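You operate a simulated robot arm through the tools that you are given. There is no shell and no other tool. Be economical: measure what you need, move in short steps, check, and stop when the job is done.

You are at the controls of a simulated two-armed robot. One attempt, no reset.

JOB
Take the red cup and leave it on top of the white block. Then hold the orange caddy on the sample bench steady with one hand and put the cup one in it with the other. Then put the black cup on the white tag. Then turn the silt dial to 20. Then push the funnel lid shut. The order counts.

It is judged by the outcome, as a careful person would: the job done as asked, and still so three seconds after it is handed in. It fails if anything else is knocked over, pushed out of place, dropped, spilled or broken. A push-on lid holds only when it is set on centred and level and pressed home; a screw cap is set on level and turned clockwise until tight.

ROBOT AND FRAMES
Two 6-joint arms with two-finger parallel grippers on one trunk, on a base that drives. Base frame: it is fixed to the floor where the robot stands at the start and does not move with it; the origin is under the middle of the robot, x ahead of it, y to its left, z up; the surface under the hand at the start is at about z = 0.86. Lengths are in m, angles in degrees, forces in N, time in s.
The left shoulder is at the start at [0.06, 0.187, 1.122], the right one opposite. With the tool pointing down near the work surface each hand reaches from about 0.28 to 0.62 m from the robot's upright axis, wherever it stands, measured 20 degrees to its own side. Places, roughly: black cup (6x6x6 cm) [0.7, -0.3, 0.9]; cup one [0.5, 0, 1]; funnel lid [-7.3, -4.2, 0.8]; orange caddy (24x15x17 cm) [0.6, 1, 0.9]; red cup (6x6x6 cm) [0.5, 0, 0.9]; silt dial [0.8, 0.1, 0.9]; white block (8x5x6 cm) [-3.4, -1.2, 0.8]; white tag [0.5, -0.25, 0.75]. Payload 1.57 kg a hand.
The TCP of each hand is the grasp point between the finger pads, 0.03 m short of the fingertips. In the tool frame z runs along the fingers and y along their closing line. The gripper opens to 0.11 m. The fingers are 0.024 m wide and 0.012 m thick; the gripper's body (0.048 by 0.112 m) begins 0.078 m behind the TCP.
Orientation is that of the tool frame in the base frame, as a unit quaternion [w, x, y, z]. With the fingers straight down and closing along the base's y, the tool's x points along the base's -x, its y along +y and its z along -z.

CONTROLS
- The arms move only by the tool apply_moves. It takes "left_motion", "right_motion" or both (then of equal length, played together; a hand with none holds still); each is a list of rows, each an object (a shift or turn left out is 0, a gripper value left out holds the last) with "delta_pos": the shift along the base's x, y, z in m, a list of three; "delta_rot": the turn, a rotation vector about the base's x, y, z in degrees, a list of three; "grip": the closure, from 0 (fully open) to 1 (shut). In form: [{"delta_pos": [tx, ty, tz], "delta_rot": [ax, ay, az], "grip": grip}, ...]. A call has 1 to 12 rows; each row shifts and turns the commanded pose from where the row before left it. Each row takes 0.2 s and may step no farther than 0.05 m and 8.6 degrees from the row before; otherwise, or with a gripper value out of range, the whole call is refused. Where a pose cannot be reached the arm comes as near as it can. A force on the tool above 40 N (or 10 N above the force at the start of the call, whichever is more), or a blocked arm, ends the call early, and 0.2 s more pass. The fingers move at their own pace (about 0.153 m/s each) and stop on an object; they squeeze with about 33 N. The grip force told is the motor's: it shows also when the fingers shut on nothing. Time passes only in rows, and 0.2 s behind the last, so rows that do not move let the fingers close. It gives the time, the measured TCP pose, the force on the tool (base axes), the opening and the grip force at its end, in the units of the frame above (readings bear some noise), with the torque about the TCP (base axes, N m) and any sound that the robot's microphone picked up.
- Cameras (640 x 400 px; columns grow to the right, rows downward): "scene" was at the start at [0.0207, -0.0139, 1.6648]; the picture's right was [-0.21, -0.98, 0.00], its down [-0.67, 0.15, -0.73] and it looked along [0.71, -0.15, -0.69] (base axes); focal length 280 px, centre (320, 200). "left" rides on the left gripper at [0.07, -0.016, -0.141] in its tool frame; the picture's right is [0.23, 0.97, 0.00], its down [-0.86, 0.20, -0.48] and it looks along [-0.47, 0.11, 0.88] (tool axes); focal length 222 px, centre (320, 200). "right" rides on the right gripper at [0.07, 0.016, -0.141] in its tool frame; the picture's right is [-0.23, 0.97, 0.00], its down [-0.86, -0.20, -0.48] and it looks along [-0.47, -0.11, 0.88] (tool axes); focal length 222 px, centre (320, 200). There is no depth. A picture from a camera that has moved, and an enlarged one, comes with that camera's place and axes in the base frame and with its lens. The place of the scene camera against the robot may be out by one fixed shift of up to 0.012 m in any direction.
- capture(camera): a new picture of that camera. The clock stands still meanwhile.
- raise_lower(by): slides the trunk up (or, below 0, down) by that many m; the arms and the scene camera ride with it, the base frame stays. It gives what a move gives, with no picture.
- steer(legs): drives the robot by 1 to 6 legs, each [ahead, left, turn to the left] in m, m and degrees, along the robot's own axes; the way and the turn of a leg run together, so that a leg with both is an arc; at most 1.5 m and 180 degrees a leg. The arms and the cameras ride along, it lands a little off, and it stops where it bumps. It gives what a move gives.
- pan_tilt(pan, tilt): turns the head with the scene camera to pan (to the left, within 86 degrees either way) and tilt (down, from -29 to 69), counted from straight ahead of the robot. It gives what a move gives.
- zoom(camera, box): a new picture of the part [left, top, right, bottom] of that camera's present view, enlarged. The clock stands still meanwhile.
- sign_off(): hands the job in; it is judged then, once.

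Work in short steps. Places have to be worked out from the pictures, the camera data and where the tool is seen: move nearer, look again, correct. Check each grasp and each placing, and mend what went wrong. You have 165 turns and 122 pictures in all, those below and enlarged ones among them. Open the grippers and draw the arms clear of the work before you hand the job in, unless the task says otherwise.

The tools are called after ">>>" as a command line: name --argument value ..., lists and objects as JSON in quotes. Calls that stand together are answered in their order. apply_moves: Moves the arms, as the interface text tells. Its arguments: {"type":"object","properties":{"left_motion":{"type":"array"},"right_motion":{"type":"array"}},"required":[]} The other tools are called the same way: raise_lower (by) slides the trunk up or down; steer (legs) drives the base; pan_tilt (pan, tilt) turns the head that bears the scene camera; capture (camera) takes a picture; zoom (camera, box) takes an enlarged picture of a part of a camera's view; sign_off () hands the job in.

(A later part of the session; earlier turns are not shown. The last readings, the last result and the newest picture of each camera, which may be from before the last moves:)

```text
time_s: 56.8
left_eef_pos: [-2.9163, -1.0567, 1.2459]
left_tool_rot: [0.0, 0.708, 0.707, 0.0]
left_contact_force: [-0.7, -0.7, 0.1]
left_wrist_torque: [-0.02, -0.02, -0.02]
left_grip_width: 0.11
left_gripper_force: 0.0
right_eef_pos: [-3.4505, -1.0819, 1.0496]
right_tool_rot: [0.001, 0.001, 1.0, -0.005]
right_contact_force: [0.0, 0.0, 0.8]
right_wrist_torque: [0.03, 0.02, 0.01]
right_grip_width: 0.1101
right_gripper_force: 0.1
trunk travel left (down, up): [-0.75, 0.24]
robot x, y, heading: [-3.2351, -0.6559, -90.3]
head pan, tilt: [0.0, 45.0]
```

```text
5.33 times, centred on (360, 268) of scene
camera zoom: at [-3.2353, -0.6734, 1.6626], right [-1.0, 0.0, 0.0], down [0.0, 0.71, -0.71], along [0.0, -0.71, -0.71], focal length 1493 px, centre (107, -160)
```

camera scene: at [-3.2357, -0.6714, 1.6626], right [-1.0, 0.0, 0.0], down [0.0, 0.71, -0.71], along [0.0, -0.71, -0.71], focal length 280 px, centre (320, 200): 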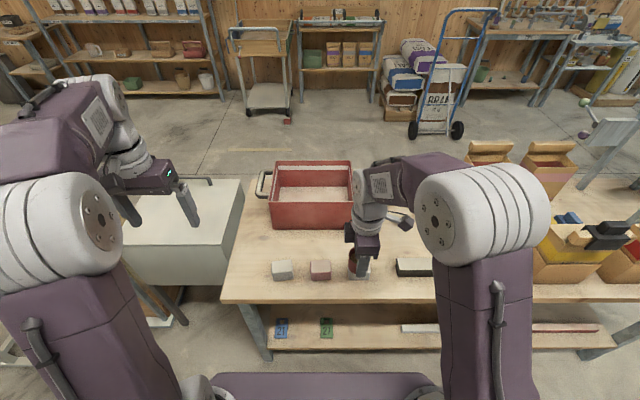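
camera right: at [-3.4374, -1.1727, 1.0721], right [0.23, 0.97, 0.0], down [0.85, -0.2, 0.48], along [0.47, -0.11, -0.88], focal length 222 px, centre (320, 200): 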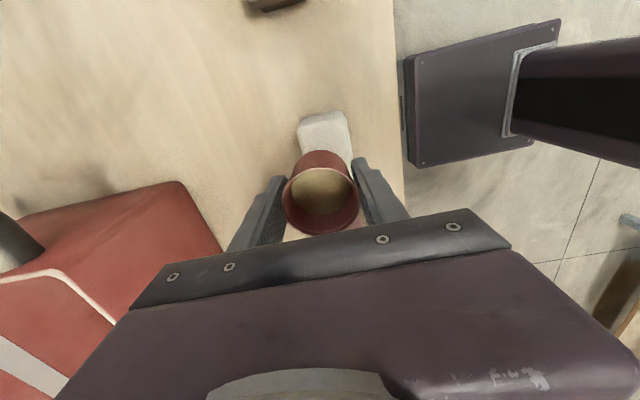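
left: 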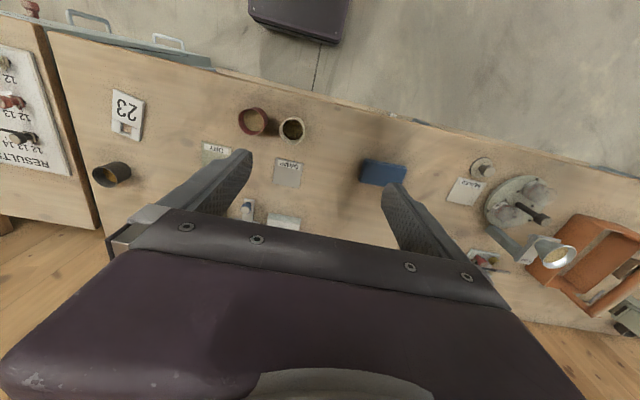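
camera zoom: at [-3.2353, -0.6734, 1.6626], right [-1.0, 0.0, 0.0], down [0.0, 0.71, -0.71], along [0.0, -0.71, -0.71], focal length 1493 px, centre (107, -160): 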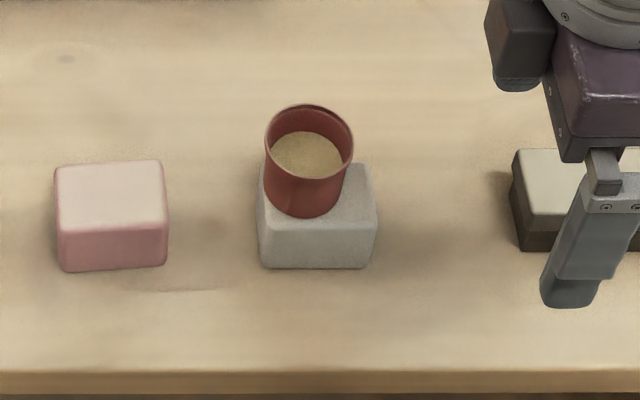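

Red cup stands securely on the white block. I back off and drive back toward the sample bench.

>>> steer --legs '[[-0.36, 0, 0], [0, 0, 90.3], [1.4, 0, 0], [1.33, 0, 0], [0, 0.3, 0]]'

>>> pan_tilt --pan 0 --tilt 40

>>> apply_moves --right_motion '[{"delta_rot": [0, 0, -8.5]}, {"delta_rot": [0, 0, -8.5]}, {"delta_rot": [0, 0, -8.5]}, {"delta_rot": [0, 0, -8.5]}, {"delta_rot": [0, 0, -8.5]}, {"delta_rot": [0, 0, -8.5]}, {"delta_rot": [0, 0, -8.5]}, {"delta_rot": [0, 0, -8.5]}, {"delta_rot": [0, 0, -8.5]}, {"delta_rot": [0, 0, -8.5]}, {"delta_rot": [0, 0, -5]}, {}]'

>>> capture --camera "scene"

```text
time_s: 77.4
left_eef_pos: [-0.098, 0.3072, 1.2461]
left_tool_rot: [0.0, 0.004, 1.0, 0.001]
left_contact_force: [0.2, -1.2, -0.7]
left_wrist_torque: [0.0, -0.01, 0.02]
left_grip_width: 0.1101
left_gripper_force: 0.2
right_eef_pos: [-0.0757, -0.2285, 1.0501]
right_tool_rot: [0.004, -0.704, 0.71, -0.003]
right_contact_force: [-0.1, 0.1, -0.9]
right_wrist_torque: [0.05, 0.02, 0.01]
right_grip_width: 0.11
right_gripper_force: 0.0
trunk travel left (down, up): [-0.75, 0.24]
robot x, y, heading: [-0.5004, -0.0071, -0.5]
head pan, tilt: [0.0, 45.0]
```

```text
time_s: 78.0
left_eef_pos: [-0.0979, 0.3067, 1.2476]
left_tool_rot: [0.001, 0.004, 1.0, -0.001]
left_contact_force: [-1.0, 0.7, -0.5]
left_wrist_torque: [0.01, -0.02, 0.0]
left_grip_width: 0.1101
left_gripper_force: 0.0
right_eef_pos: [-0.0752, -0.2264, 1.0502]
right_tool_rot: [0.004, -0.704, 0.71, -0.003]
right_contact_force: [1.0, 0.4, -1.4]
right_wrist_torque: [-0.01, 0.0, 0.04]
right_grip_width: 0.1101
right_gripper_force: 0.0
trunk travel left (down, up): [-0.75, 0.24]
robot x, y, heading: [-0.5039, -0.0086, -0.4]
head pan, tilt: [0.0, 40.0]
```

```text
time_s: 80.7
left_eef_pos: [-0.0981, 0.3074, 1.2462]
left_tool_rot: [0.0, 0.004, 1.0, 0.001]
left_contact_force: [-0.2, 0.0, 0.5]
left_wrist_torque: [0.0, 0.0, 0.05]
left_grip_width: 0.11
left_gripper_force: 0.0
right_eef_pos: [-0.0756, -0.2269, 1.0492]
right_tool_rot: [0.001, 0.005, 1.0, -0.005]
right_contact_force: [0.5, 0.3, -0.7]
right_wrist_torque: [0.02, 0.01, 0.02]
right_grip_width: 0.1097
right_gripper_force: 0.0
trunk travel left (down, up): [-0.75, 0.24]
robot x, y, heading: [-0.4976, -0.0086, -0.6]
head pan, tilt: [0.0, 40.0]
```

```text
87 pictures are left
camera scene: at [-0.4762, -0.005, 1.6698], right [-0.01, -1.0, 0.0], down [-0.64, 0.01, -0.77], along [0.77, -0.01, -0.64], focal length 280 px, centre (320, 200)
```

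scene: 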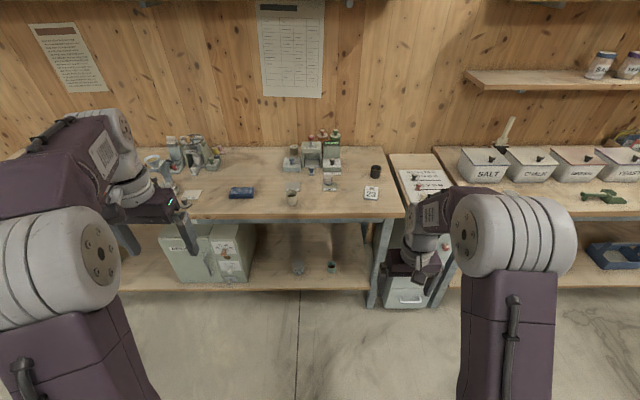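

Back at the bench. I drive forward 0.6 m so the far items come in reach and look with the hand camera.

>>> steer --legs '[[0.3, 0, 0.5], [0.3, 0, 0]]'

>>> capture --camera "right"

>>> capture --camera "scene"

```text
time_s: 84.3
left_eef_pos: [0.4971, 0.3128, 1.2467]
left_tool_rot: [0.002, -0.001, 1.0, 0.0]
left_contact_force: [1.4, 1.0, -0.1]
left_wrist_torque: [0.0, -0.03, 0.02]
left_grip_width: 0.1101
left_gripper_force: 0.0
right_eef_pos: [0.5242, -0.2216, 1.0515]
right_tool_rot: [0.001, -0.002, 1.0, -0.005]
right_contact_force: [-0.3, 0.4, 0.9]
right_wrist_torque: [0.01, 0.01, -0.02]
right_grip_width: 0.1099
right_gripper_force: 0.0
trunk travel left (down, up): [-0.75, 0.24]
robot x, y, heading: [0.1033, -0.013, 0.3]
head pan, tilt: [0.0, 40.0]
```

```text
86 pictures are left
camera right: at [0.4559, -0.2044, 1.192], right [0.22, 0.97, -0.01], down [0.85, -0.19, 0.48], along [0.47, -0.12, -0.88], focal length 222 px, centre (320, 200)
```

right: 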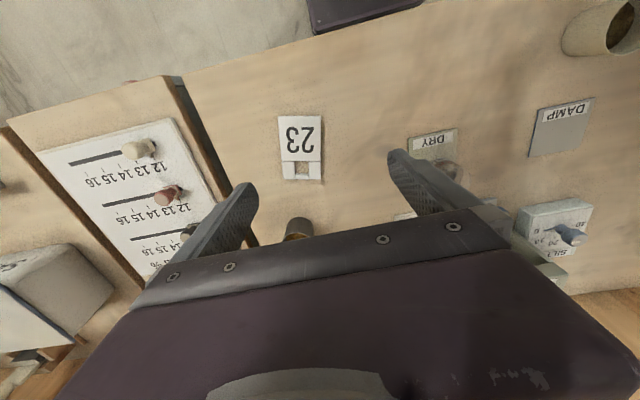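

```text
85 pictures are left
camera scene: at [0.1222, -0.005, 1.6699], right [0.0, -1.0, 0.0], down [-0.64, 0.0, -0.77], along [0.77, 0.0, -0.64], focal length 280 px, centre (320, 200)
```

scene: 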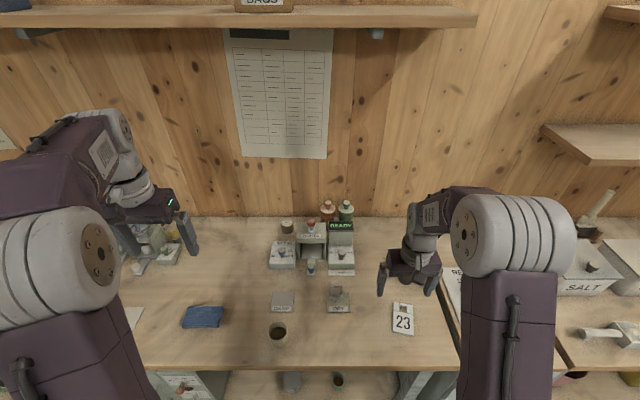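

Cup one is at about (0.608, -0.058). I move the right hand over it at z≈1.04 and look.

>>> apply_moves --right_motion '[{"delta_pos": [0.018, 0.041, 0], "delta_rot": [-0.6, 0, 0]}, {"delta_pos": [0.018, 0.041, 0]}, {"delta_pos": [0.018, 0.041, 0]}, {"delta_pos": [0.024, 0.042, 0]}, {}]'

>>> capture --camera "right"

```text
time_s: 85.5
left_eef_pos: [0.4978, 0.3105, 1.2474]
left_tool_rot: [0.0, -0.001, 1.0, 0.0]
left_contact_force: [-1.0, 0.0, 0.1]
left_wrist_torque: [0.0, -0.02, 0.0]
left_grip_width: 0.1102
left_gripper_force: 0.0
right_eef_pos: [0.6058, -0.0582, 1.0484]
right_tool_rot: [0.002, -0.001, 1.0, -0.01]
right_contact_force: [-0.1, 0.0, -0.3]
right_wrist_torque: [-0.01, 0.0, -0.01]
right_grip_width: 0.11
right_gripper_force: 0.1
trunk travel left (down, up): [-0.75, 0.24]
robot x, y, heading: [0.1013, -0.0108, -0.1]
head pan, tilt: [0.0, 40.0]
```

```text
84 pictures are left
camera right: at [0.5355, -0.0389, 1.1909], right [0.23, 0.97, -0.02], down [0.85, -0.19, 0.48], along [0.47, -0.13, -0.88], focal length 222 px, centre (320, 200)
```

right: 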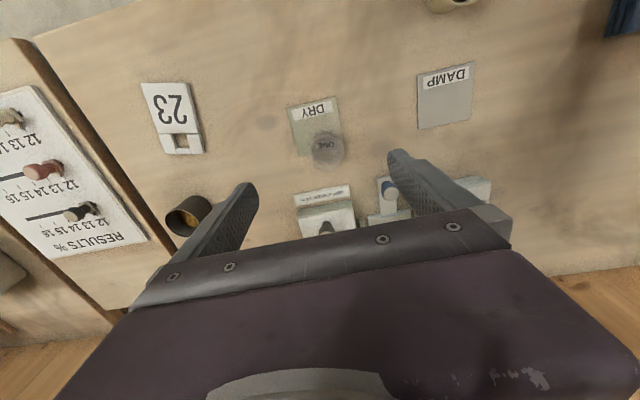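

I had the tilt fix's sign wrong; I undo it, and descend toward the cup at about (0.613, -0.055).

>>> apply_moves --right_motion '[{"delta_pos": [0.007, 0.002, -0.03], "delta_rot": [1.2, 0, 0]}, {"delta_pos": [0, 0, -0.035]}, {}]'

>>> zoom --camera "right" --box '[240, 60, 440, 220]'

```text
time_s: 86.3
left_eef_pos: [0.4978, 0.3125, 1.2477]
left_tool_rot: [0.0, -0.002, 1.0, 0.0]
left_contact_force: [-1.0, -0.3, -0.1]
left_wrist_torque: [0.01, 0.0, 0.0]
left_grip_width: 0.11
left_gripper_force: 0.0
right_eef_pos: [0.6103, -0.055, 0.9845]
right_tool_rot: [0.0, -0.002, 1.0, 0.0]
right_contact_force: [0.0, -0.1, 0.9]
right_wrist_torque: [0.01, 0.03, 0.02]
right_grip_width: 0.11
right_gripper_force: 0.2
trunk travel left (down, up): [-0.75, 0.24]
robot x, y, heading: [0.0983, -0.0105, 0.2]
head pan, tilt: [0.0, 40.0]
```

```text
2.50 times, centred on (340, 140) of right
camera zoom: at [0.5411, -0.0388, 1.1259], right [0.22, 0.97, 0.0], down [0.85, -0.2, 0.48], along [0.47, -0.11, -0.88], focal length 555 px, centre (270, 350)
```

zoom: 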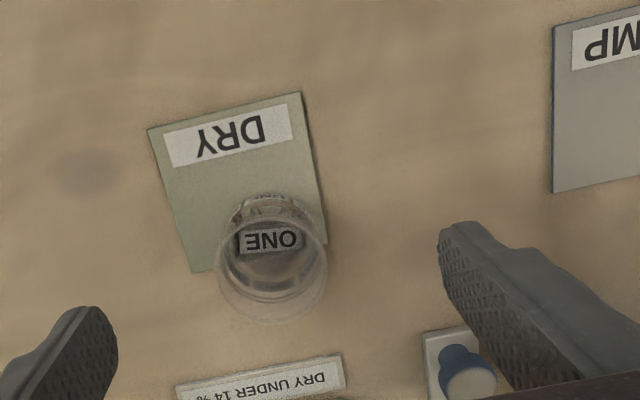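

Cup one's centre is (0.6165, -0.0565), rim at z≈0.92, and the fingers clear the blue slider. I descend and grasp.

>>> apply_moves --right_motion '[{"delta_pos": [0.006, -0.0015, -0.04]}, {"delta_pos": [0, 0, -0.044]}, {}, {"grip": 1}, {"grip": 1}, {"grip": 1}]'

>>> zoom --camera "right" --box '[200, 80, 440, 230]'

```text
time_s: 87.7
left_eef_pos: [0.4986, 0.313, 1.2457]
left_tool_rot: [0.0, -0.002, 1.0, 0.0]
left_contact_force: [-0.5, 0.5, 0.7]
left_wrist_torque: [0.01, 0.02, 0.03]
left_grip_width: 0.11
left_gripper_force: 0.1
right_eef_pos: [0.6172, -0.0567, 0.9012]
right_tool_rot: [0.002, -0.002, 1.0, 0.0]
right_contact_force: [-0.4, 0.1, 0.0]
right_wrist_torque: [-0.01, 0.02, -0.01]
right_grip_width: 0.0446
right_gripper_force: 32.7
trunk travel left (down, up): [-0.75, 0.24]
robot x, y, heading: [0.0993, -0.0096, 0.3]
head pan, tilt: [0.0, 40.0]
```

```text
2.67 times, centred on (320, 155) of right
camera zoom: at [0.5481, -0.0405, 1.0419], right [0.22, 0.97, 0.0], down [0.86, -0.2, 0.48], along [0.47, -0.11, -0.88], focal length 592 px, centre (320, 320)
```

zoom: 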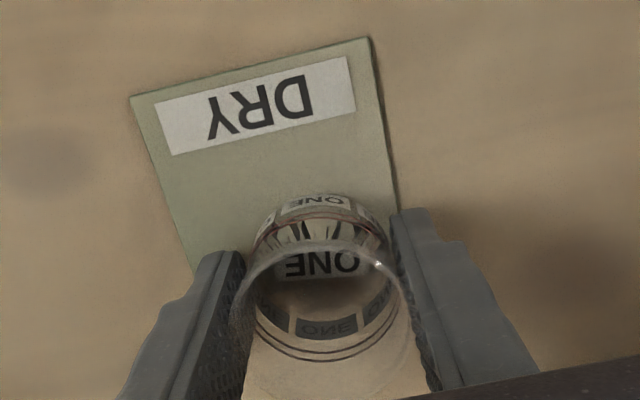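

Cup one held (0.0446 m). I lift, check, then back away and slide left 1.0 m toward the caddy.

>>> apply_moves --right_motion '[{"delta_pos": [0, 0, 0.03]}, {"delta_pos": [0, 0, 0.045]}, {"delta_pos": [0, 0, 0.045]}, {"delta_pos": [-0.02, 0, 0.045]}, {"delta_pos": [-0.045, -0.02, 0.01]}, {"delta_pos": [-0.045, -0.02, 0.01]}, {"delta_pos": [-0.04, -0.02, 0]}, {}]'

>>> steer --legs '[[-0.4, 0, 0], [0, 1.0, 0]]'

>>> capture --camera "scene"

```text
refused: row 5 steps farther than a row can; nothing moved
```

```text
time_s: 95.0
left_eef_pos: [0.0968, 1.2987, 1.247]
left_tool_rot: [0.0, 0.001, 1.0, 0.0]
left_contact_force: [-0.4, 1.0, 0.3]
left_wrist_torque: [0.03, 0.01, 0.02]
left_grip_width: 0.1099
left_gripper_force: 0.1
right_eef_pos: [0.2165, 0.9282, 0.9004]
right_tool_rot: [0.0, 0.001, 1.0, 0.0]
right_contact_force: [0.6, 0.3, -0.5]
right_wrist_torque: [0.0, 0.0, 0.0]
right_grip_width: 0.0446
right_gripper_force: 33.0
trunk travel left (down, up): [-0.75, 0.24]
robot x, y, heading: [-0.3028, 0.9762, -0.1]
head pan, tilt: [0.0, 40.0]
```

```text
81 pictures are left
camera scene: at [-0.2782, 0.9813, 1.6698], right [0.0, -1.0, 0.0], down [-0.64, 0.0, -0.77], along [0.77, 0.0, -0.64], focal length 280 px, centre (320, 200)
```

scene: 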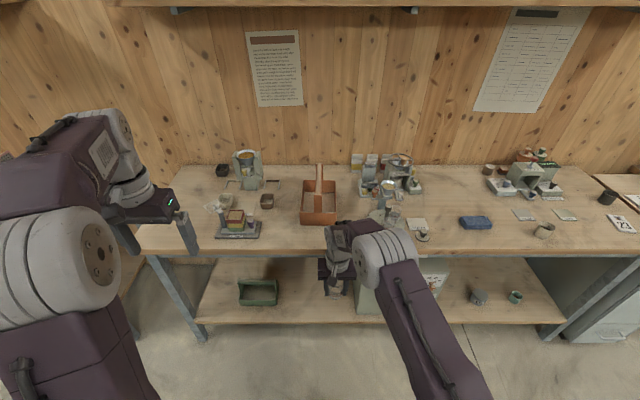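

The lift was refused for one over-long row and the base drove with the cup still low. I check that nothing on the bench was disturbed.

>>> zoom --camera "scene" --box '[440, 140, 640, 270]'

>>> capture --camera "right"

```text
3.08 times, centred on (540, 205) of scene
camera zoom: at [-0.2782, 0.9813, 1.6698], right [0.0, -1.0, 0.0], down [-0.64, 0.0, -0.77], along [0.77, 0.0, -0.64], focal length 861 px, centre (-357, 185)
```

zoom: 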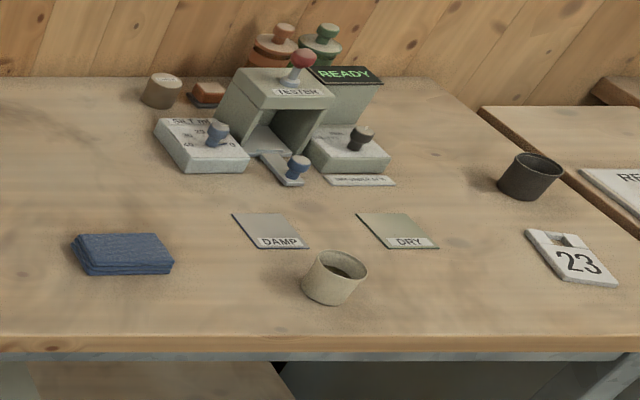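

```text
79 pictures are left
camera right: at [0.1457, 0.945, 1.0418], right [0.23, 0.97, 0.0], down [0.85, -0.2, 0.48], along [0.47, -0.11, -0.88], focal length 222 px, centre (320, 200)
```

right: 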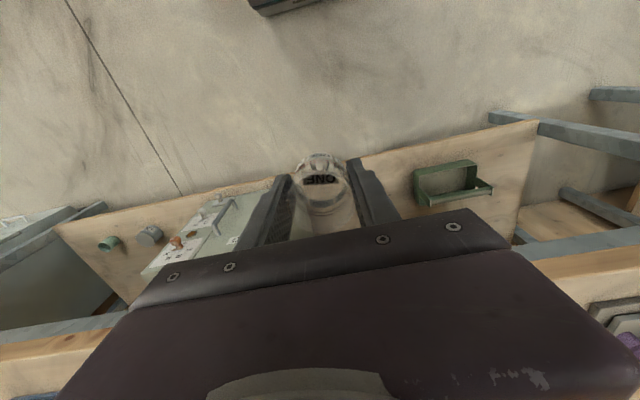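

Nothing else was disturbed. I now raise the cup properly and zoom on the caddy.

>>> apply_moves --right_motion '[{"delta_pos": [0, 0, 0.045]}, {"delta_pos": [0, 0, 0.045]}, {"delta_pos": [0, -0.01, 0.045]}, {"delta_pos": [0, -0.02, 0.045]}, {"delta_pos": [0, -0.03, 0.035]}, {"delta_pos": [0, -0.04, 0.025]}, {"delta_pos": [0, -0.045, 0.01]}, {}]'

>>> zoom --camera "scene" --box '[200, 140, 440, 260]'

```text
time_s: 96.8
left_eef_pos: [0.0975, 1.2985, 1.2458]
left_tool_rot: [0.0, 0.0, 1.0, 0.0]
left_contact_force: [0.1, 0.1, -0.8]
left_wrist_torque: [-0.02, -0.01, -0.01]
left_grip_width: 0.1101
left_gripper_force: 0.1
right_eef_pos: [0.2159, 0.7841, 1.1504]
right_tool_rot: [0.0, -0.001, 1.0, -0.001]
right_contact_force: [0.1, 0.3, -0.2]
right_wrist_torque: [-0.01, -0.01, -0.01]
right_grip_width: 0.0444
right_gripper_force: 33.0
trunk travel left (down, up): [-0.75, 0.24]
robot x, y, heading: [-0.3065, 0.9782, -0.1]
head pan, tilt: [0.0, 40.0]
```

```text
2.67 times, centred on (320, 200) of scene
camera zoom: at [-0.2781, 0.9828, 1.6698], right [0.0, -1.0, 0.0], down [-0.64, 0.0, -0.77], along [0.77, 0.0, -0.64], focal length 746 px, centre (320, 200)
```

zoom: 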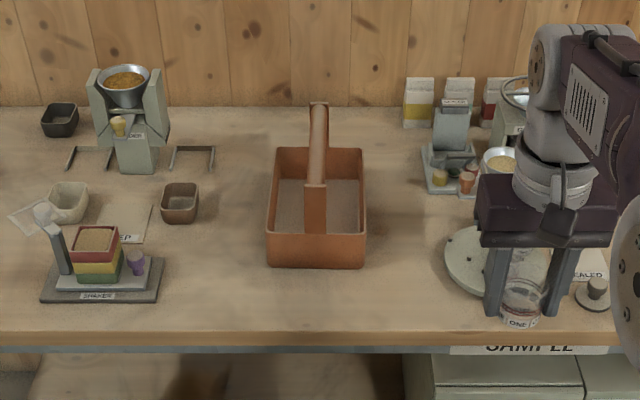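

The caddy (long axis along x, handle lengthwise at y≈0.985) is in front. Plan: left hand grips the caddy's left wall from above, right hand lowers the cup in the right compartment. I drive in 0.39 m.

>>> steer --legs '[[0.39, 0.02, 0]]'

>>> pan_tilt --pan 0 --tilt 52

>>> capture --camera "scene"

>>> capture --camera "left"

```text
time_s: 99.2
left_eef_pos: [0.4847, 1.3185, 1.2462]
left_tool_rot: [0.001, 0.0, 1.0, -0.001]
left_contact_force: [0.5, -0.1, -0.2]
left_wrist_torque: [0.03, -0.01, 0.01]
left_grip_width: 0.11
left_gripper_force: 0.0
right_eef_pos: [0.6017, 0.8043, 1.1512]
right_tool_rot: [0.0, -0.001, 1.0, 0.0]
right_contact_force: [0.1, -0.2, 0.0]
right_wrist_torque: [0.0, 0.02, -0.04]
right_grip_width: 0.0445
right_gripper_force: 32.9
trunk travel left (down, up): [-0.75, 0.24]
robot x, y, heading: [0.0872, 0.9982, 0.2]
head pan, tilt: [0.0, 40.0]
```

```text
time_s: 100.0
left_eef_pos: [0.4861, 1.3175, 1.2469]
left_tool_rot: [0.0, -0.002, 1.0, -0.001]
left_contact_force: [-0.7, 0.9, 0.0]
left_wrist_torque: [0.01, 0.0, -0.02]
left_grip_width: 0.1098
left_gripper_force: 0.0
right_eef_pos: [0.6029, 0.8046, 1.1491]
right_tool_rot: [0.0, 0.0, 1.0, 0.0]
right_contact_force: [0.5, -0.8, 0.1]
right_wrist_torque: [-0.01, -0.02, 0.02]
right_grip_width: 0.0447
right_gripper_force: 33.3
trunk travel left (down, up): [-0.75, 0.24]
robot x, y, heading: [0.0872, 0.9965, 0.1]
head pan, tilt: [0.0, 52.0]
```

```text
77 pictures are left
camera scene: at [0.1011, 1.0023, 1.653], right [0.0, -1.0, 0.0], down [-0.79, 0.0, -0.62], along [0.62, 0.0, -0.79], focal length 280 px, centre (320, 200)
```

scene: 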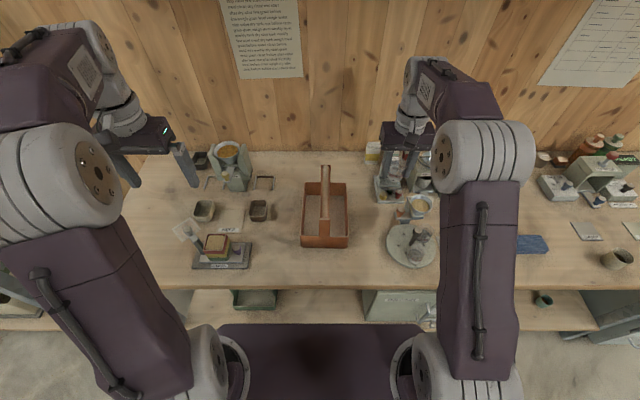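

```text
76 pictures are left
camera left: at [0.4165, 1.3019, 1.3874], right [-0.23, 0.97, 0.0], down [0.86, 0.2, 0.48], along [0.47, 0.11, -0.88], focal length 222 px, centre (320, 200)
```

left: 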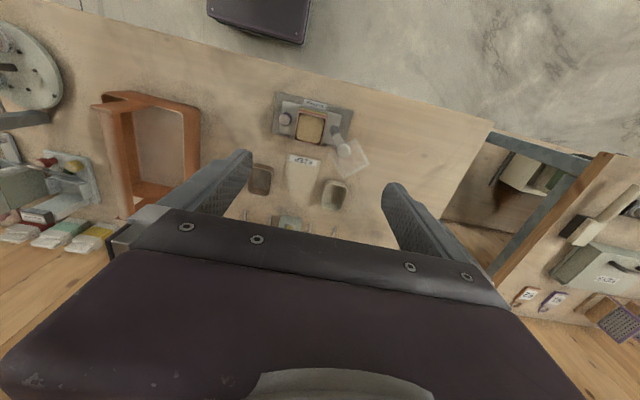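

I zoom on the caddy from above to measure its walls and handle.

>>> zoom --camera "scene" --box '[255, 150, 395, 260]'

>>> zoom --camera "left" --box '[70, 70, 290, 240]'

```text
3.64 times, centred on (325, 205) of scene
camera zoom: at [0.1011, 1.0023, 1.653], right [0.0, -1.0, 0.0], down [-0.79, 0.0, -0.62], along [0.62, 0.0, -0.79], focal length 1018 px, centre (302, 182)
```

zoom: 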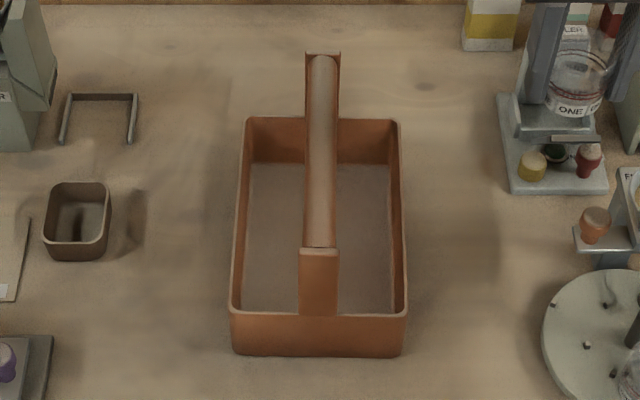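

```text
2.35 times, centred on (180, 155) of left
camera zoom: at [0.4165, 1.3019, 1.3874], right [-0.23, 0.97, 0.0], down [0.86, 0.2, 0.48], along [0.47, 0.11, -0.88], focal length 523 px, centre (649, 306)
```

zoom: 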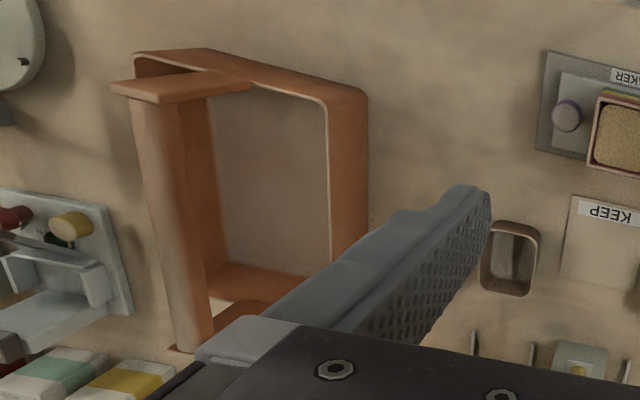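

Measured: walls at y≈1.057 and 0.915, top z≈0.93; handle rod y≈0.974–1.0, top z≈1.02. I bring the half-open left hand above the left wall and turn the right hand to close along x.

>>> apply_moves --left_motion '[{"delta_pos": [0.024, -0.0328, -0.0234], "grip": 0.5}, {"delta_pos": [0.024, -0.0328, -0.0234]}, {"delta_pos": [0.024, -0.0328, -0.0234]}, {"delta_pos": [0.024, -0.0328, -0.0234]}, {"delta_pos": [0.024, -0.0328, -0.0234]}, {"delta_pos": [0.024, -0.0328, -0.0234]}, {"delta_pos": [0.024, -0.0328, -0.0234]}, {"delta_pos": [0.024, -0.0328, -0.0234]}, {}, {}, {}]' --right_motion '[{"delta_rot": [0, 0, 8.2]}, {"delta_rot": [0, 0, 8.2]}, {"delta_rot": [0, 0, 8.2]}, {"delta_rot": [0, 0, 8.2]}, {"delta_rot": [0, 0, 8.2]}, {"delta_rot": [0, 0, 8.2]}, {"delta_rot": [0, 0, 8.2]}, {"delta_rot": [0, 0, 8.2]}, {"delta_rot": [0, 0, 8.2]}, {"delta_rot": [0, 0, 8.2]}, {"delta_rot": [0, 0, 8.0]}]'

>>> capture --camera "left"

>>> capture --camera "right"

>>> capture --camera "scene"

```text
time_s: 102.3
left_eef_pos: [0.665, 1.0599, 1.0566]
left_tool_rot: [0.0, -0.002, 1.0, -0.001]
left_contact_force: [0.5, -0.2, -0.4]
left_wrist_torque: [0.0, 0.0, -0.03]
left_grip_width: 0.0552
left_gripper_force: 0.0
left hand out of reach, approached as far as the arm can: row 8
right_eef_pos: [0.603, 0.8043, 1.1493]
right_tool_rot: [0.0, 0.708, -0.706, -0.001]
right_contact_force: [-0.7, 0.1, -0.9]
right_wrist_torque: [0.0, 0.02, -0.02]
right_grip_width: 0.0444
right_gripper_force: 32.9
trunk travel left (down, up): [-0.75, 0.24]
robot x, y, heading: [0.0837, 1.0006, 0.1]
head pan, tilt: [0.0, 52.0]
```

```text
73 pictures are left
camera left: at [0.5953, 1.0428, 1.1978], right [-0.23, 0.97, 0.0], down [0.85, 0.2, 0.48], along [0.47, 0.11, -0.88], focal length 222 px, centre (320, 200)
```

left: 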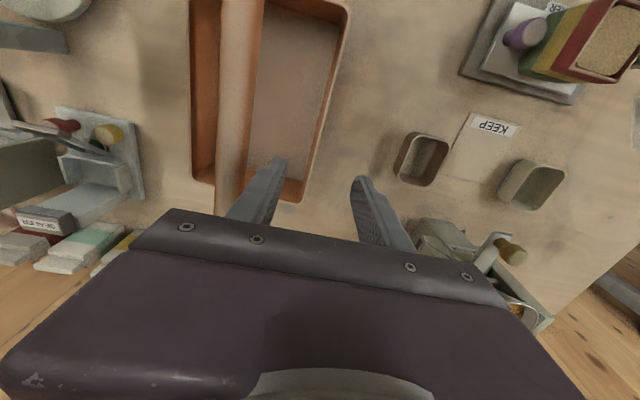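

```text
72 pictures are left
camera right: at [0.5877, 0.734, 1.2913], right [-0.97, 0.22, 0.0], down [0.2, 0.85, 0.48], along [0.11, 0.47, -0.88], focal length 222 px, centre (320, 200)
```

right: 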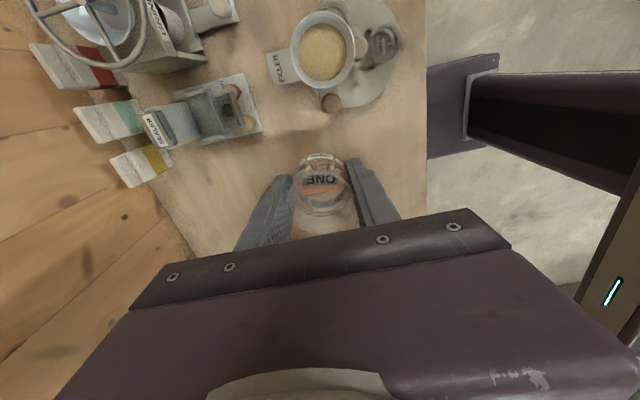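

```text
71 pictures are left
camera scene: at [0.1007, 1.0019, 1.653], right [0.0, -1.0, 0.0], down [-0.79, 0.0, -0.62], along [0.62, 0.0, -0.79], focal length 280 px, centre (320, 200)
```

scene: 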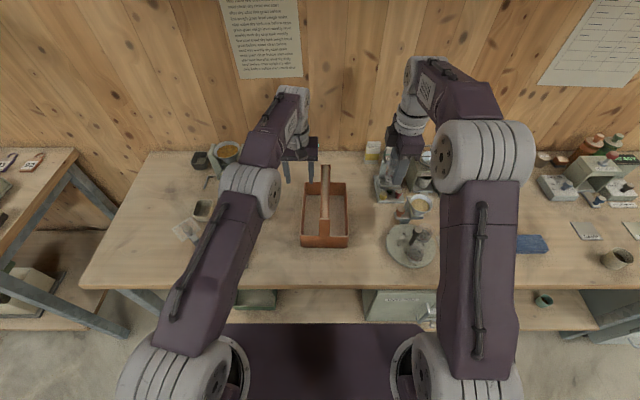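

The left hand can't reach deep, and the handle is tight beside the left wall. Better: grip the front wall's left part, closing along x. I raise, turn the left hand -90°, and move above the front wall.

>>> apply_moves --left_motion '[{"delta_pos": [-0.011, 0, 0.04], "delta_rot": [0, 0, -8.2]}, {"delta_pos": [-0.0115, -0.0029, 0.004], "delta_rot": [0, 0, -8.2]}, {"delta_pos": [-0.0115, -0.0029, 0], "delta_rot": [0, 0, -8.2]}, {"delta_pos": [-0.0115, -0.0029, 0], "delta_rot": [0, 0, -8.2]}, {"delta_pos": [-0.0115, -0.0029, 0], "delta_rot": [0, 0, -8.2]}, {"delta_pos": [-0.0115, -0.0029, 0], "delta_rot": [0, 0, -8.2]}, {"delta_pos": [-0.0115, -0.0029, 0], "delta_rot": [0, 0, -8.2]}, {"delta_pos": [-0.0115, -0.0029, 0], "delta_rot": [0, 0, -8.2]}, {"delta_pos": [-0.0115, -0.0029, 0], "delta_rot": [0, 0, -8.2]}, {"delta_pos": [-0.0115, -0.0029, 0], "delta_rot": [0, 0, -8.2]}, {"delta_pos": [-0.0115, -0.0029, 0], "delta_rot": [0, 0, -8.0]}, {}]'

>>> capture --camera "left"

```text
time_s: 105.0
left_eef_pos: [0.5367, 1.03, 1.1005]
left_tool_rot: [0.0, 0.708, 0.706, 0.0]
left_contact_force: [-0.5, -0.5, 0.2]
left_wrist_torque: [-0.01, -0.01, 0.01]
left_grip_width: 0.0549
left_gripper_force: 0.1
right_eef_pos: [0.6024, 0.8041, 1.1504]
right_tool_rot: [-0.001, 0.708, -0.706, 0.0]
right_contact_force: [0.2, -0.5, -0.7]
right_wrist_torque: [-0.02, -0.01, 0.02]
right_grip_width: 0.0442
right_gripper_force: 33.2
trunk travel left (down, up): [-0.75, 0.24]
robot x, y, heading: [0.0844, 0.9984, -0.1]
head pan, tilt: [0.0, 52.0]
```

```text
70 pictures are left
camera left: at [0.5223, 1.0997, 1.2426], right [0.97, 0.23, 0.0], down [0.2, -0.86, 0.48], along [0.11, -0.47, -0.88], focal length 222 px, centre (320, 200)
```

left: 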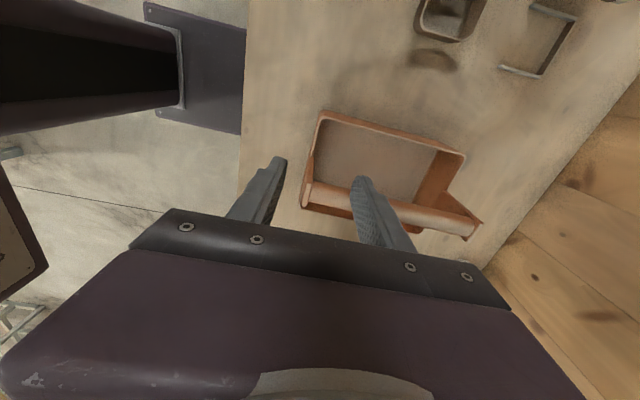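

Front wall outer face x≈0.531, so the wall centre is about 0.535 — aligned. I descend to just above it and zoom.

>>> apply_moves --left_motion '[{"delta_pos": [0, 0.001, -0.045]}, {"delta_pos": [0, 0, -0.045]}, {}]'

>>> zoom --camera "left" --box '[220, 60, 460, 240]'

```text
time_s: 105.8
left_eef_pos: [0.5378, 1.0319, 1.0122]
left_tool_rot: [0.0, 0.706, 0.708, 0.001]
left_contact_force: [0.0, 0.1, 0.0]
left_wrist_torque: [0.03, -0.02, -0.01]
left_grip_width: 0.055
left_gripper_force: 0.0
right_eef_pos: [0.6025, 0.8051, 1.1494]
right_tool_rot: [-0.001, 0.707, -0.707, 0.0]
right_contact_force: [0.5, 1.2, -0.1]
right_wrist_torque: [-0.03, -0.03, 0.0]
right_grip_width: 0.0445
right_gripper_force: 32.8
trunk travel left (down, up): [-0.75, 0.24]
robot x, y, heading: [0.0885, 0.9954, 0.1]
head pan, tilt: [0.0, 52.0]
```

```text
2.22 times, centred on (340, 150) of left
camera zoom: at [0.5212, 1.1014, 1.1525], right [0.97, 0.23, 0.0], down [0.2, -0.85, 0.48], along [0.11, -0.47, -0.88], focal length 494 px, centre (276, 311)
```

zoom: 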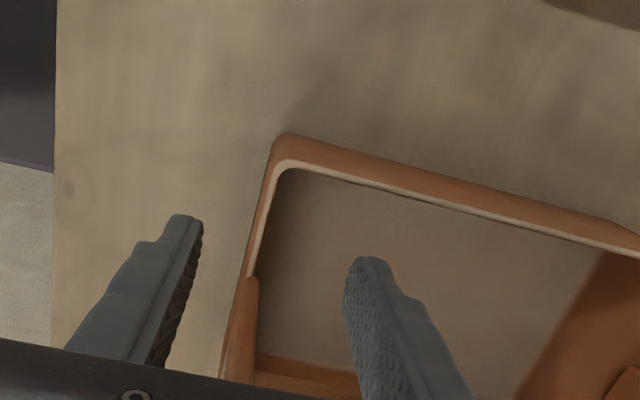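

The fingers straddle the front wall clear of the handle post. I lower to z≈0.925 and close gently on the wall.

>>> apply_moves --left_motion '[{"delta_pos": [-0.002, 0.001, -0.045]}, {"delta_pos": [0, 0, -0.042]}, {}, {"grip": 1}, {"grip": 1}, {}]'

>>> zoom --camera "scene" --box '[235, 140, 415, 260]'

```text
time_s: 106.3
left_eef_pos: [0.5345, 1.0311, 0.9409]
left_tool_rot: [0.005, 0.709, 0.706, 0.003]
left_contact_force: [-4.4, 0.7, 14.3]
left_wrist_torque: [-0.62, -0.4, -0.22]
left_grip_width: 0.0551
left_gripper_force: 0.0
right_eef_pos: [0.5999, 0.8058, 1.1523]
right_tool_rot: [-0.002, 0.708, -0.707, 0.001]
right_contact_force: [-0.4, -0.3, -0.6]
right_wrist_torque: [-0.02, -0.02, -0.03]
right_grip_width: 0.0445
right_gripper_force: 33.2
trunk travel left (down, up): [-0.75, 0.24]
robot x, y, heading: [0.0835, 0.9963, 0.0]
head pan, tilt: [0.0, 52.0]
stopped in row 2 (left hand): the force on the tool passed its limit at 101 N (the readings are from after the stop); the commanded pose is now the measured one
```

```text
3.33 times, centred on (325, 200) of scene
camera zoom: at [0.096, 1.0031, 1.6531], right [0.0, -1.0, 0.0], down [-0.79, 0.0, -0.62], along [0.62, 0.0, -0.79], focal length 933 px, centre (303, 200)
```

zoom: 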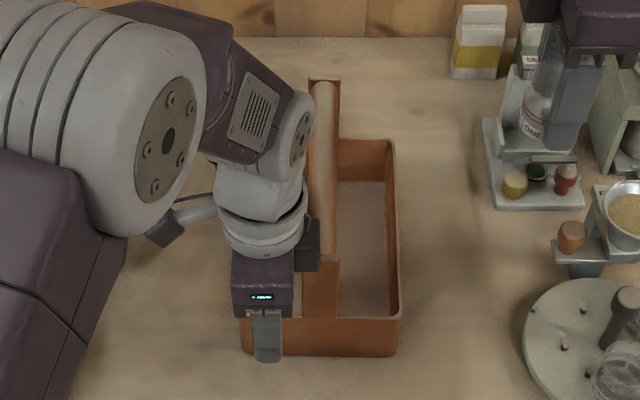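

The left hand's side box touched the top of the handle post at TCP z≈0.941. I raise the left hand straight up and check the caddy wasn't moved.

>>> apply_moves --left_motion '[{"delta_pos": [0, 0, 0.04]}, {"delta_pos": [0, 0, 0.045]}, {"delta_pos": [0, 0, 0.045]}, {"delta_pos": [0, 0.03, 0.03]}, {"delta_pos": [-0.01, 0.045, 0.01]}, {"delta_pos": [-0.01, 0.045, 0.01]}, {}]'

>>> capture --camera "scene"

>>> zoom --camera "scene" --box '[255, 150, 395, 260]'

```text
time_s: 108.0
left_eef_pos: [0.5177, 1.1502, 1.1189]
left_tool_rot: [0.004, 0.707, 0.707, 0.001]
left_contact_force: [0.1, -0.4, -0.6]
left_wrist_torque: [0.02, 0.01, 0.01]
left_grip_width: 0.0549
left_gripper_force: 0.2
right_eef_pos: [0.6029, 0.8046, 1.1496]
right_tool_rot: [-0.001, 0.708, -0.707, -0.001]
right_contact_force: [-0.1, 0.5, 0.3]
right_wrist_torque: [-0.02, -0.02, -0.01]
right_grip_width: 0.0443
right_gripper_force: 32.7
trunk travel left (down, up): [-0.75, 0.24]
robot x, y, heading: [0.0899, 0.9988, -0.1]
head pan, tilt: [0.0, 52.0]
```

```text
67 pictures are left
camera scene: at [0.1008, 1.0014, 1.653], right [0.0, -1.0, 0.0], down [-0.79, 0.0, -0.62], along [0.62, 0.0, -0.79], focal length 280 px, centre (320, 200)
```

scene: 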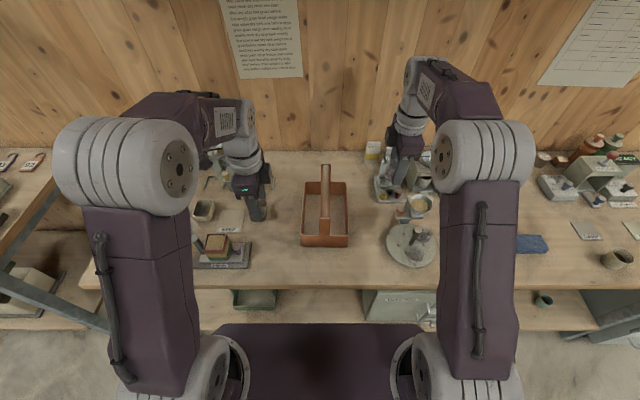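

```text
3.64 times, centred on (325, 205) of scene
camera zoom: at [0.1008, 1.0014, 1.653], right [0.0, -1.0, 0.0], down [-0.79, 0.0, -0.62], along [0.62, 0.0, -0.79], focal length 1018 px, centre (302, 182)
```

zoom: 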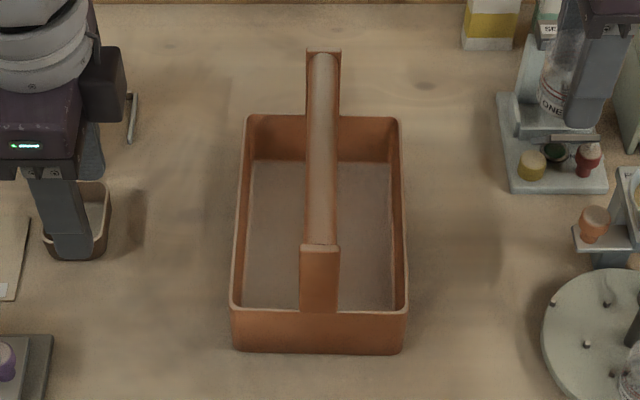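

The caddy is unmoved. I will set the cup down on clear bench at about (0.50, 0.85) and regrasp it with the right hand leaning outward so it clears the handle.

>>> apply_moves --right_motion '[{"delta_pos": [-0.035, 0.012, -0.025]}, {"delta_pos": [-0.035, 0.014, -0.03]}, {"delta_pos": [-0.033, 0.02, -0.03]}, {"delta_pos": [0, 0, -0.045]}, {"delta_pos": [0, 0, -0.045]}, {"delta_pos": [0, 0, -0.04]}, {"delta_pos": [0, 0, -0.025]}, {}]'

>>> capture --camera "right"

>>> zoom --camera "scene" --box '[300, 160, 460, 290]'

```text
time_s: 109.8
left_eef_pos: [0.5186, 1.1499, 1.1196]
left_tool_rot: [0.004, 0.707, 0.707, 0.002]
left_contact_force: [-0.6, -0.6, 0.0]
left_wrist_torque: [0.0, 0.01, -0.04]
left_grip_width: 0.0551
left_gripper_force: 0.1
right_eef_pos: [0.5002, 0.85, 0.9089]
right_tool_rot: [0.0, 0.708, -0.707, -0.001]
right_contact_force: [0.4, 0.2, -0.8]
right_wrist_torque: [0.02, 0.05, 0.02]
right_grip_width: 0.0441
right_gripper_force: 32.5
trunk travel left (down, up): [-0.75, 0.24]
robot x, y, heading: [0.0835, 1.0024, 0.0]
head pan, tilt: [0.0, 52.0]
```

```text
65 pictures are left
camera right: at [0.4847, 0.7794, 1.0504], right [-0.97, 0.23, 0.0], down [0.2, 0.85, 0.48], along [0.11, 0.47, -0.88], focal length 222 px, centre (320, 200)
```

right: 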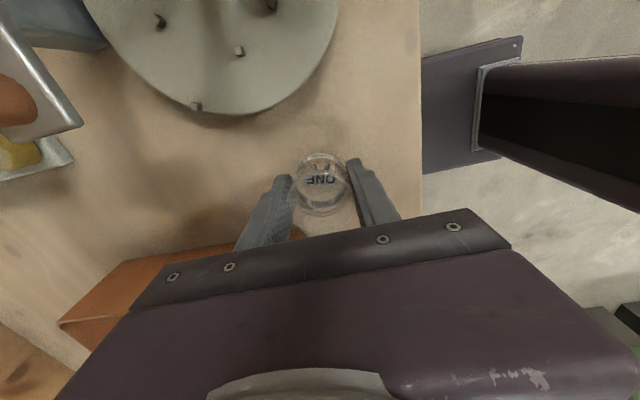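

```text
3.08 times, centred on (380, 225) of scene
camera zoom: at [0.1, 1.0023, 1.653], right [0.0, -1.0, 0.0], down [-0.79, 0.0, -0.62], along [0.62, 0.0, -0.79], focal length 861 px, centre (135, 123)
```

zoom: 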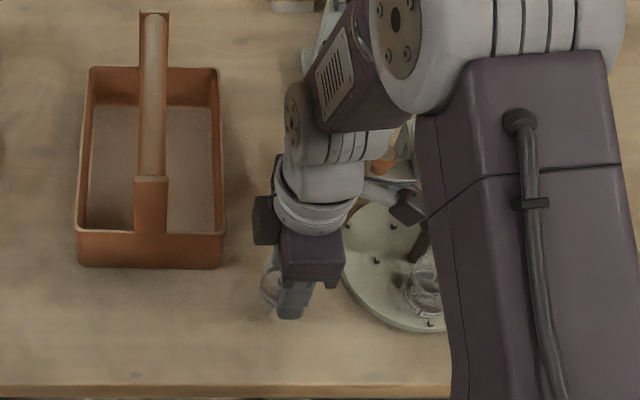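

The carousel is close on the right, so I shift to (0.485, 0.875) and lower gently onto the bench.

>>> apply_moves --right_motion '[{"delta_pos": [-0.008, 0.012, 0.0]}, {"delta_pos": [-0.007, 0.013, -0.004]}, {"delta_pos": [0, 0, -0.003]}, {"delta_pos": [0, 0, -0.002]}, {"delta_pos": [0, 0, -0.002]}]'

```text
time_s: 111.0
left_eef_pos: [0.5174, 1.1505, 1.1201]
left_tool_rot: [0.004, 0.707, 0.708, 0.001]
left_contact_force: [0.1, -0.5, -0.4]
left_wrist_torque: [0.01, -0.01, 0.02]
left_grip_width: 0.055
left_gripper_force: 0.1
right_eef_pos: [0.4859, 0.8747, 0.899]
right_tool_rot: [-0.001, 0.708, -0.706, -0.001]
right_contact_force: [0.5, 0.1, -0.5]
right_wrist_torque: [0.01, -0.03, 0.0]
right_grip_width: 0.0443
right_gripper_force: 33.2
trunk travel left (down, up): [-0.75, 0.24]
robot x, y, heading: [0.0859, 0.9968, 0.2]
head pan, tilt: [0.0, 52.0]
```

No contact yet; I continue in small steps until touch.

>>> apply_moves --right_motion '[{"delta_pos": [0, 0, -0.0015]}, {"delta_pos": [0, 0, -0.0015]}, {}]'

```text
time_s: 111.8
left_eef_pos: [0.5158, 1.1507, 1.1194]
left_tool_rot: [0.004, 0.708, 0.707, 0.001]
left_contact_force: [-0.1, 0.0, 0.1]
left_wrist_torque: [0.01, -0.03, 0.02]
left_grip_width: 0.055
left_gripper_force: 0.0
right_eef_pos: [0.4855, 0.8752, 0.897]
right_tool_rot: [-0.001, 0.707, -0.707, 0.001]
right_contact_force: [1.8, -2.4, 16.8]
right_wrist_torque: [-0.06, 0.0, -0.02]
right_grip_width: 0.0444
right_gripper_force: 33.1
trunk travel left (down, up): [-0.75, 0.24]
robot x, y, heading: [0.0824, 0.9981, 0.2]
head pan, tilt: [0.0, 52.0]
```

Contact at z=0.897. I open, raise 2 cm, lean the hand 20° toward -y about the TCP, and close again.

>>> apply_moves --right_motion '[{"delta_pos": [0, 0, 0.0015]}, {"grip": 0.3}, {"grip": 0.3}, {"delta_pos": [0, 0, 0.01]}, {"delta_pos": [0, 0, 0.01], "delta_rot": [4, 0, 0]}, {"delta_rot": [8, 0, 0]}, {"delta_rot": [8, 0, 0]}, {}]'

>>> capture --camera "right"

>>> zoom --camera "scene" --box '[300, 160, 460, 290]'

```text
time_s: 113.5
left_eef_pos: [0.5175, 1.1494, 1.1194]
left_tool_rot: [0.004, 0.707, 0.707, 0.002]
left_contact_force: [0.6, 0.3, -0.4]
left_wrist_torque: [0.01, 0.04, -0.02]
left_grip_width: 0.0551
left_gripper_force: 0.0
right_eef_pos: [0.4831, 0.8756, 0.9166]
right_tool_rot: [-0.123, 0.697, -0.696, -0.123]
right_contact_force: [-0.3, 0.6, -0.8]
right_wrist_torque: [0.02, 0.01, -0.04]
right_grip_width: 0.077
right_gripper_force: 0.0
trunk travel left (down, up): [-0.75, 0.24]
robot x, y, heading: [0.0854, 0.9982, 0.2]
head pan, tilt: [0.0, 52.0]
```

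```text
63 pictures are left
camera right: at [0.4694, 0.7616, 1.0262], right [-0.97, 0.21, 0.08], down [0.2, 0.64, 0.74], along [0.11, 0.74, -0.66], focal length 222 px, centre (320, 200)
```

right: 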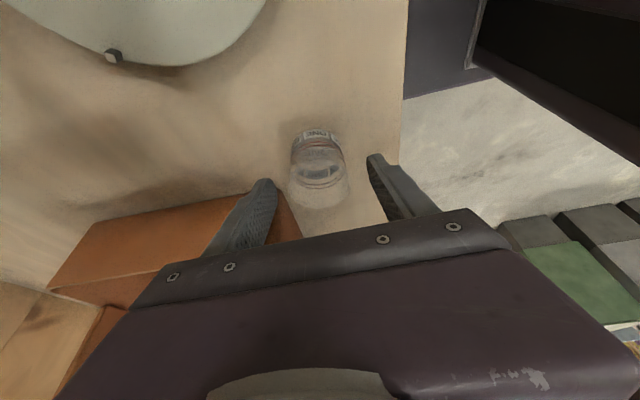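

```text
3.08 times, centred on (380, 225) of scene
camera zoom: at [0.1, 1.0031, 1.653], right [0.0, -1.0, 0.0], down [-0.79, 0.0, -0.62], along [0.62, 0.0, -0.79], focal length 861 px, centre (135, 123)
```

zoom: 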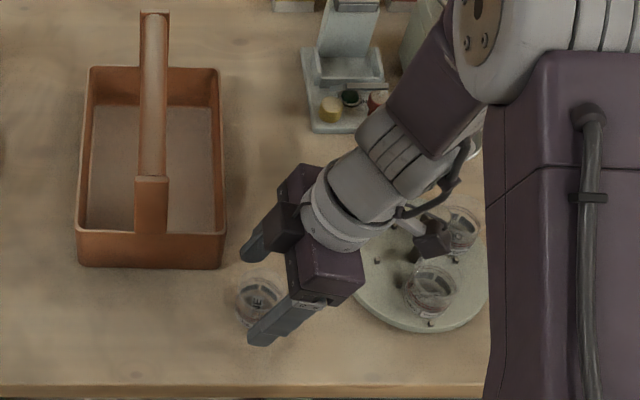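

The cup stands upright between the leaning fingers. I close on it.

>>> apply_moves --right_motion '[{"delta_pos": [0.001, -0.003, 0]}, {"grip": 1}, {"grip": 1}, {}, {"delta_pos": [0, 0, 0.03]}, {"delta_pos": [0, 0, 0.03]}, {"delta_pos": [0, 0, 0.04]}, {}]'

>>> zoom --camera "scene" --box '[300, 160, 460, 290]'

>>> zoom --camera "right" --box '[220, 90, 440, 240]'

```text
time_s: 115.3
left_eef_pos: [0.5183, 1.1501, 1.1201]
left_tool_rot: [0.004, 0.707, 0.707, 0.001]
left_contact_force: [0.0, 0.1, 0.5]
left_wrist_torque: [0.0, 0.02, -0.01]
left_grip_width: 0.055
left_gripper_force: 0.1
right_eef_pos: [0.4866, 0.8744, 1.0165]
right_tool_rot: [0.123, -0.696, 0.697, 0.123]
right_contact_force: [0.8, 0.0, 0.3]
right_wrist_torque: [-0.03, 0.03, -0.01]
right_grip_width: 0.0442
right_gripper_force: 32.6
trunk travel left (down, up): [-0.75, 0.24]
robot x, y, heading: [0.0858, 0.9972, 0.1]
head pan, tilt: [0.0, 52.0]
```

```text
3.08 times, centred on (380, 225) of scene
camera zoom: at [0.1008, 1.0022, 1.653], right [0.0, -1.0, 0.0], down [-0.79, 0.0, -0.62], along [0.62, 0.0, -0.79], focal length 861 px, centre (135, 123)
```

zoom: 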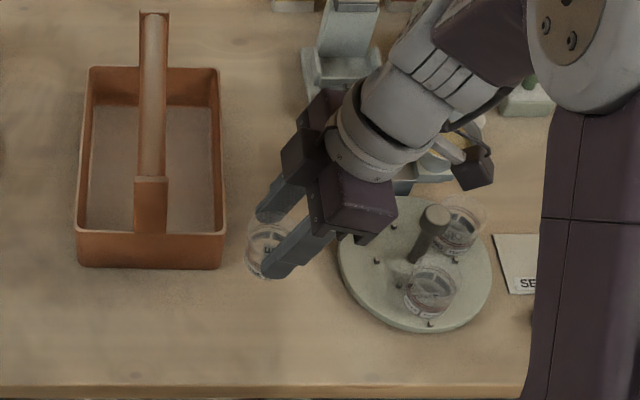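

```text
2.67 times, centred on (330, 165) of right
camera zoom: at [0.4715, 0.7579, 1.1264], right [-0.97, 0.21, 0.08], down [0.2, 0.64, 0.74], along [0.11, 0.74, -0.67], focal length 592 px, centre (293, 293)
```

zoom: 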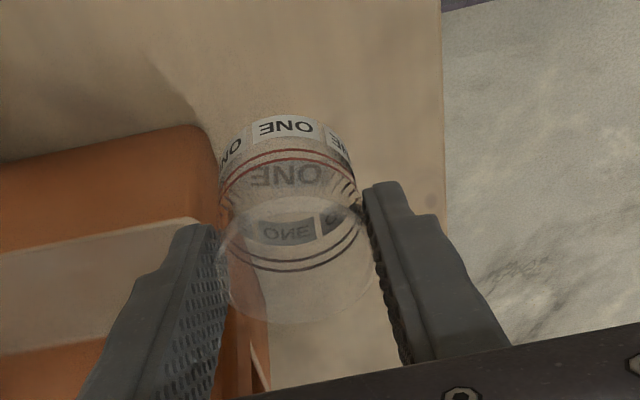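

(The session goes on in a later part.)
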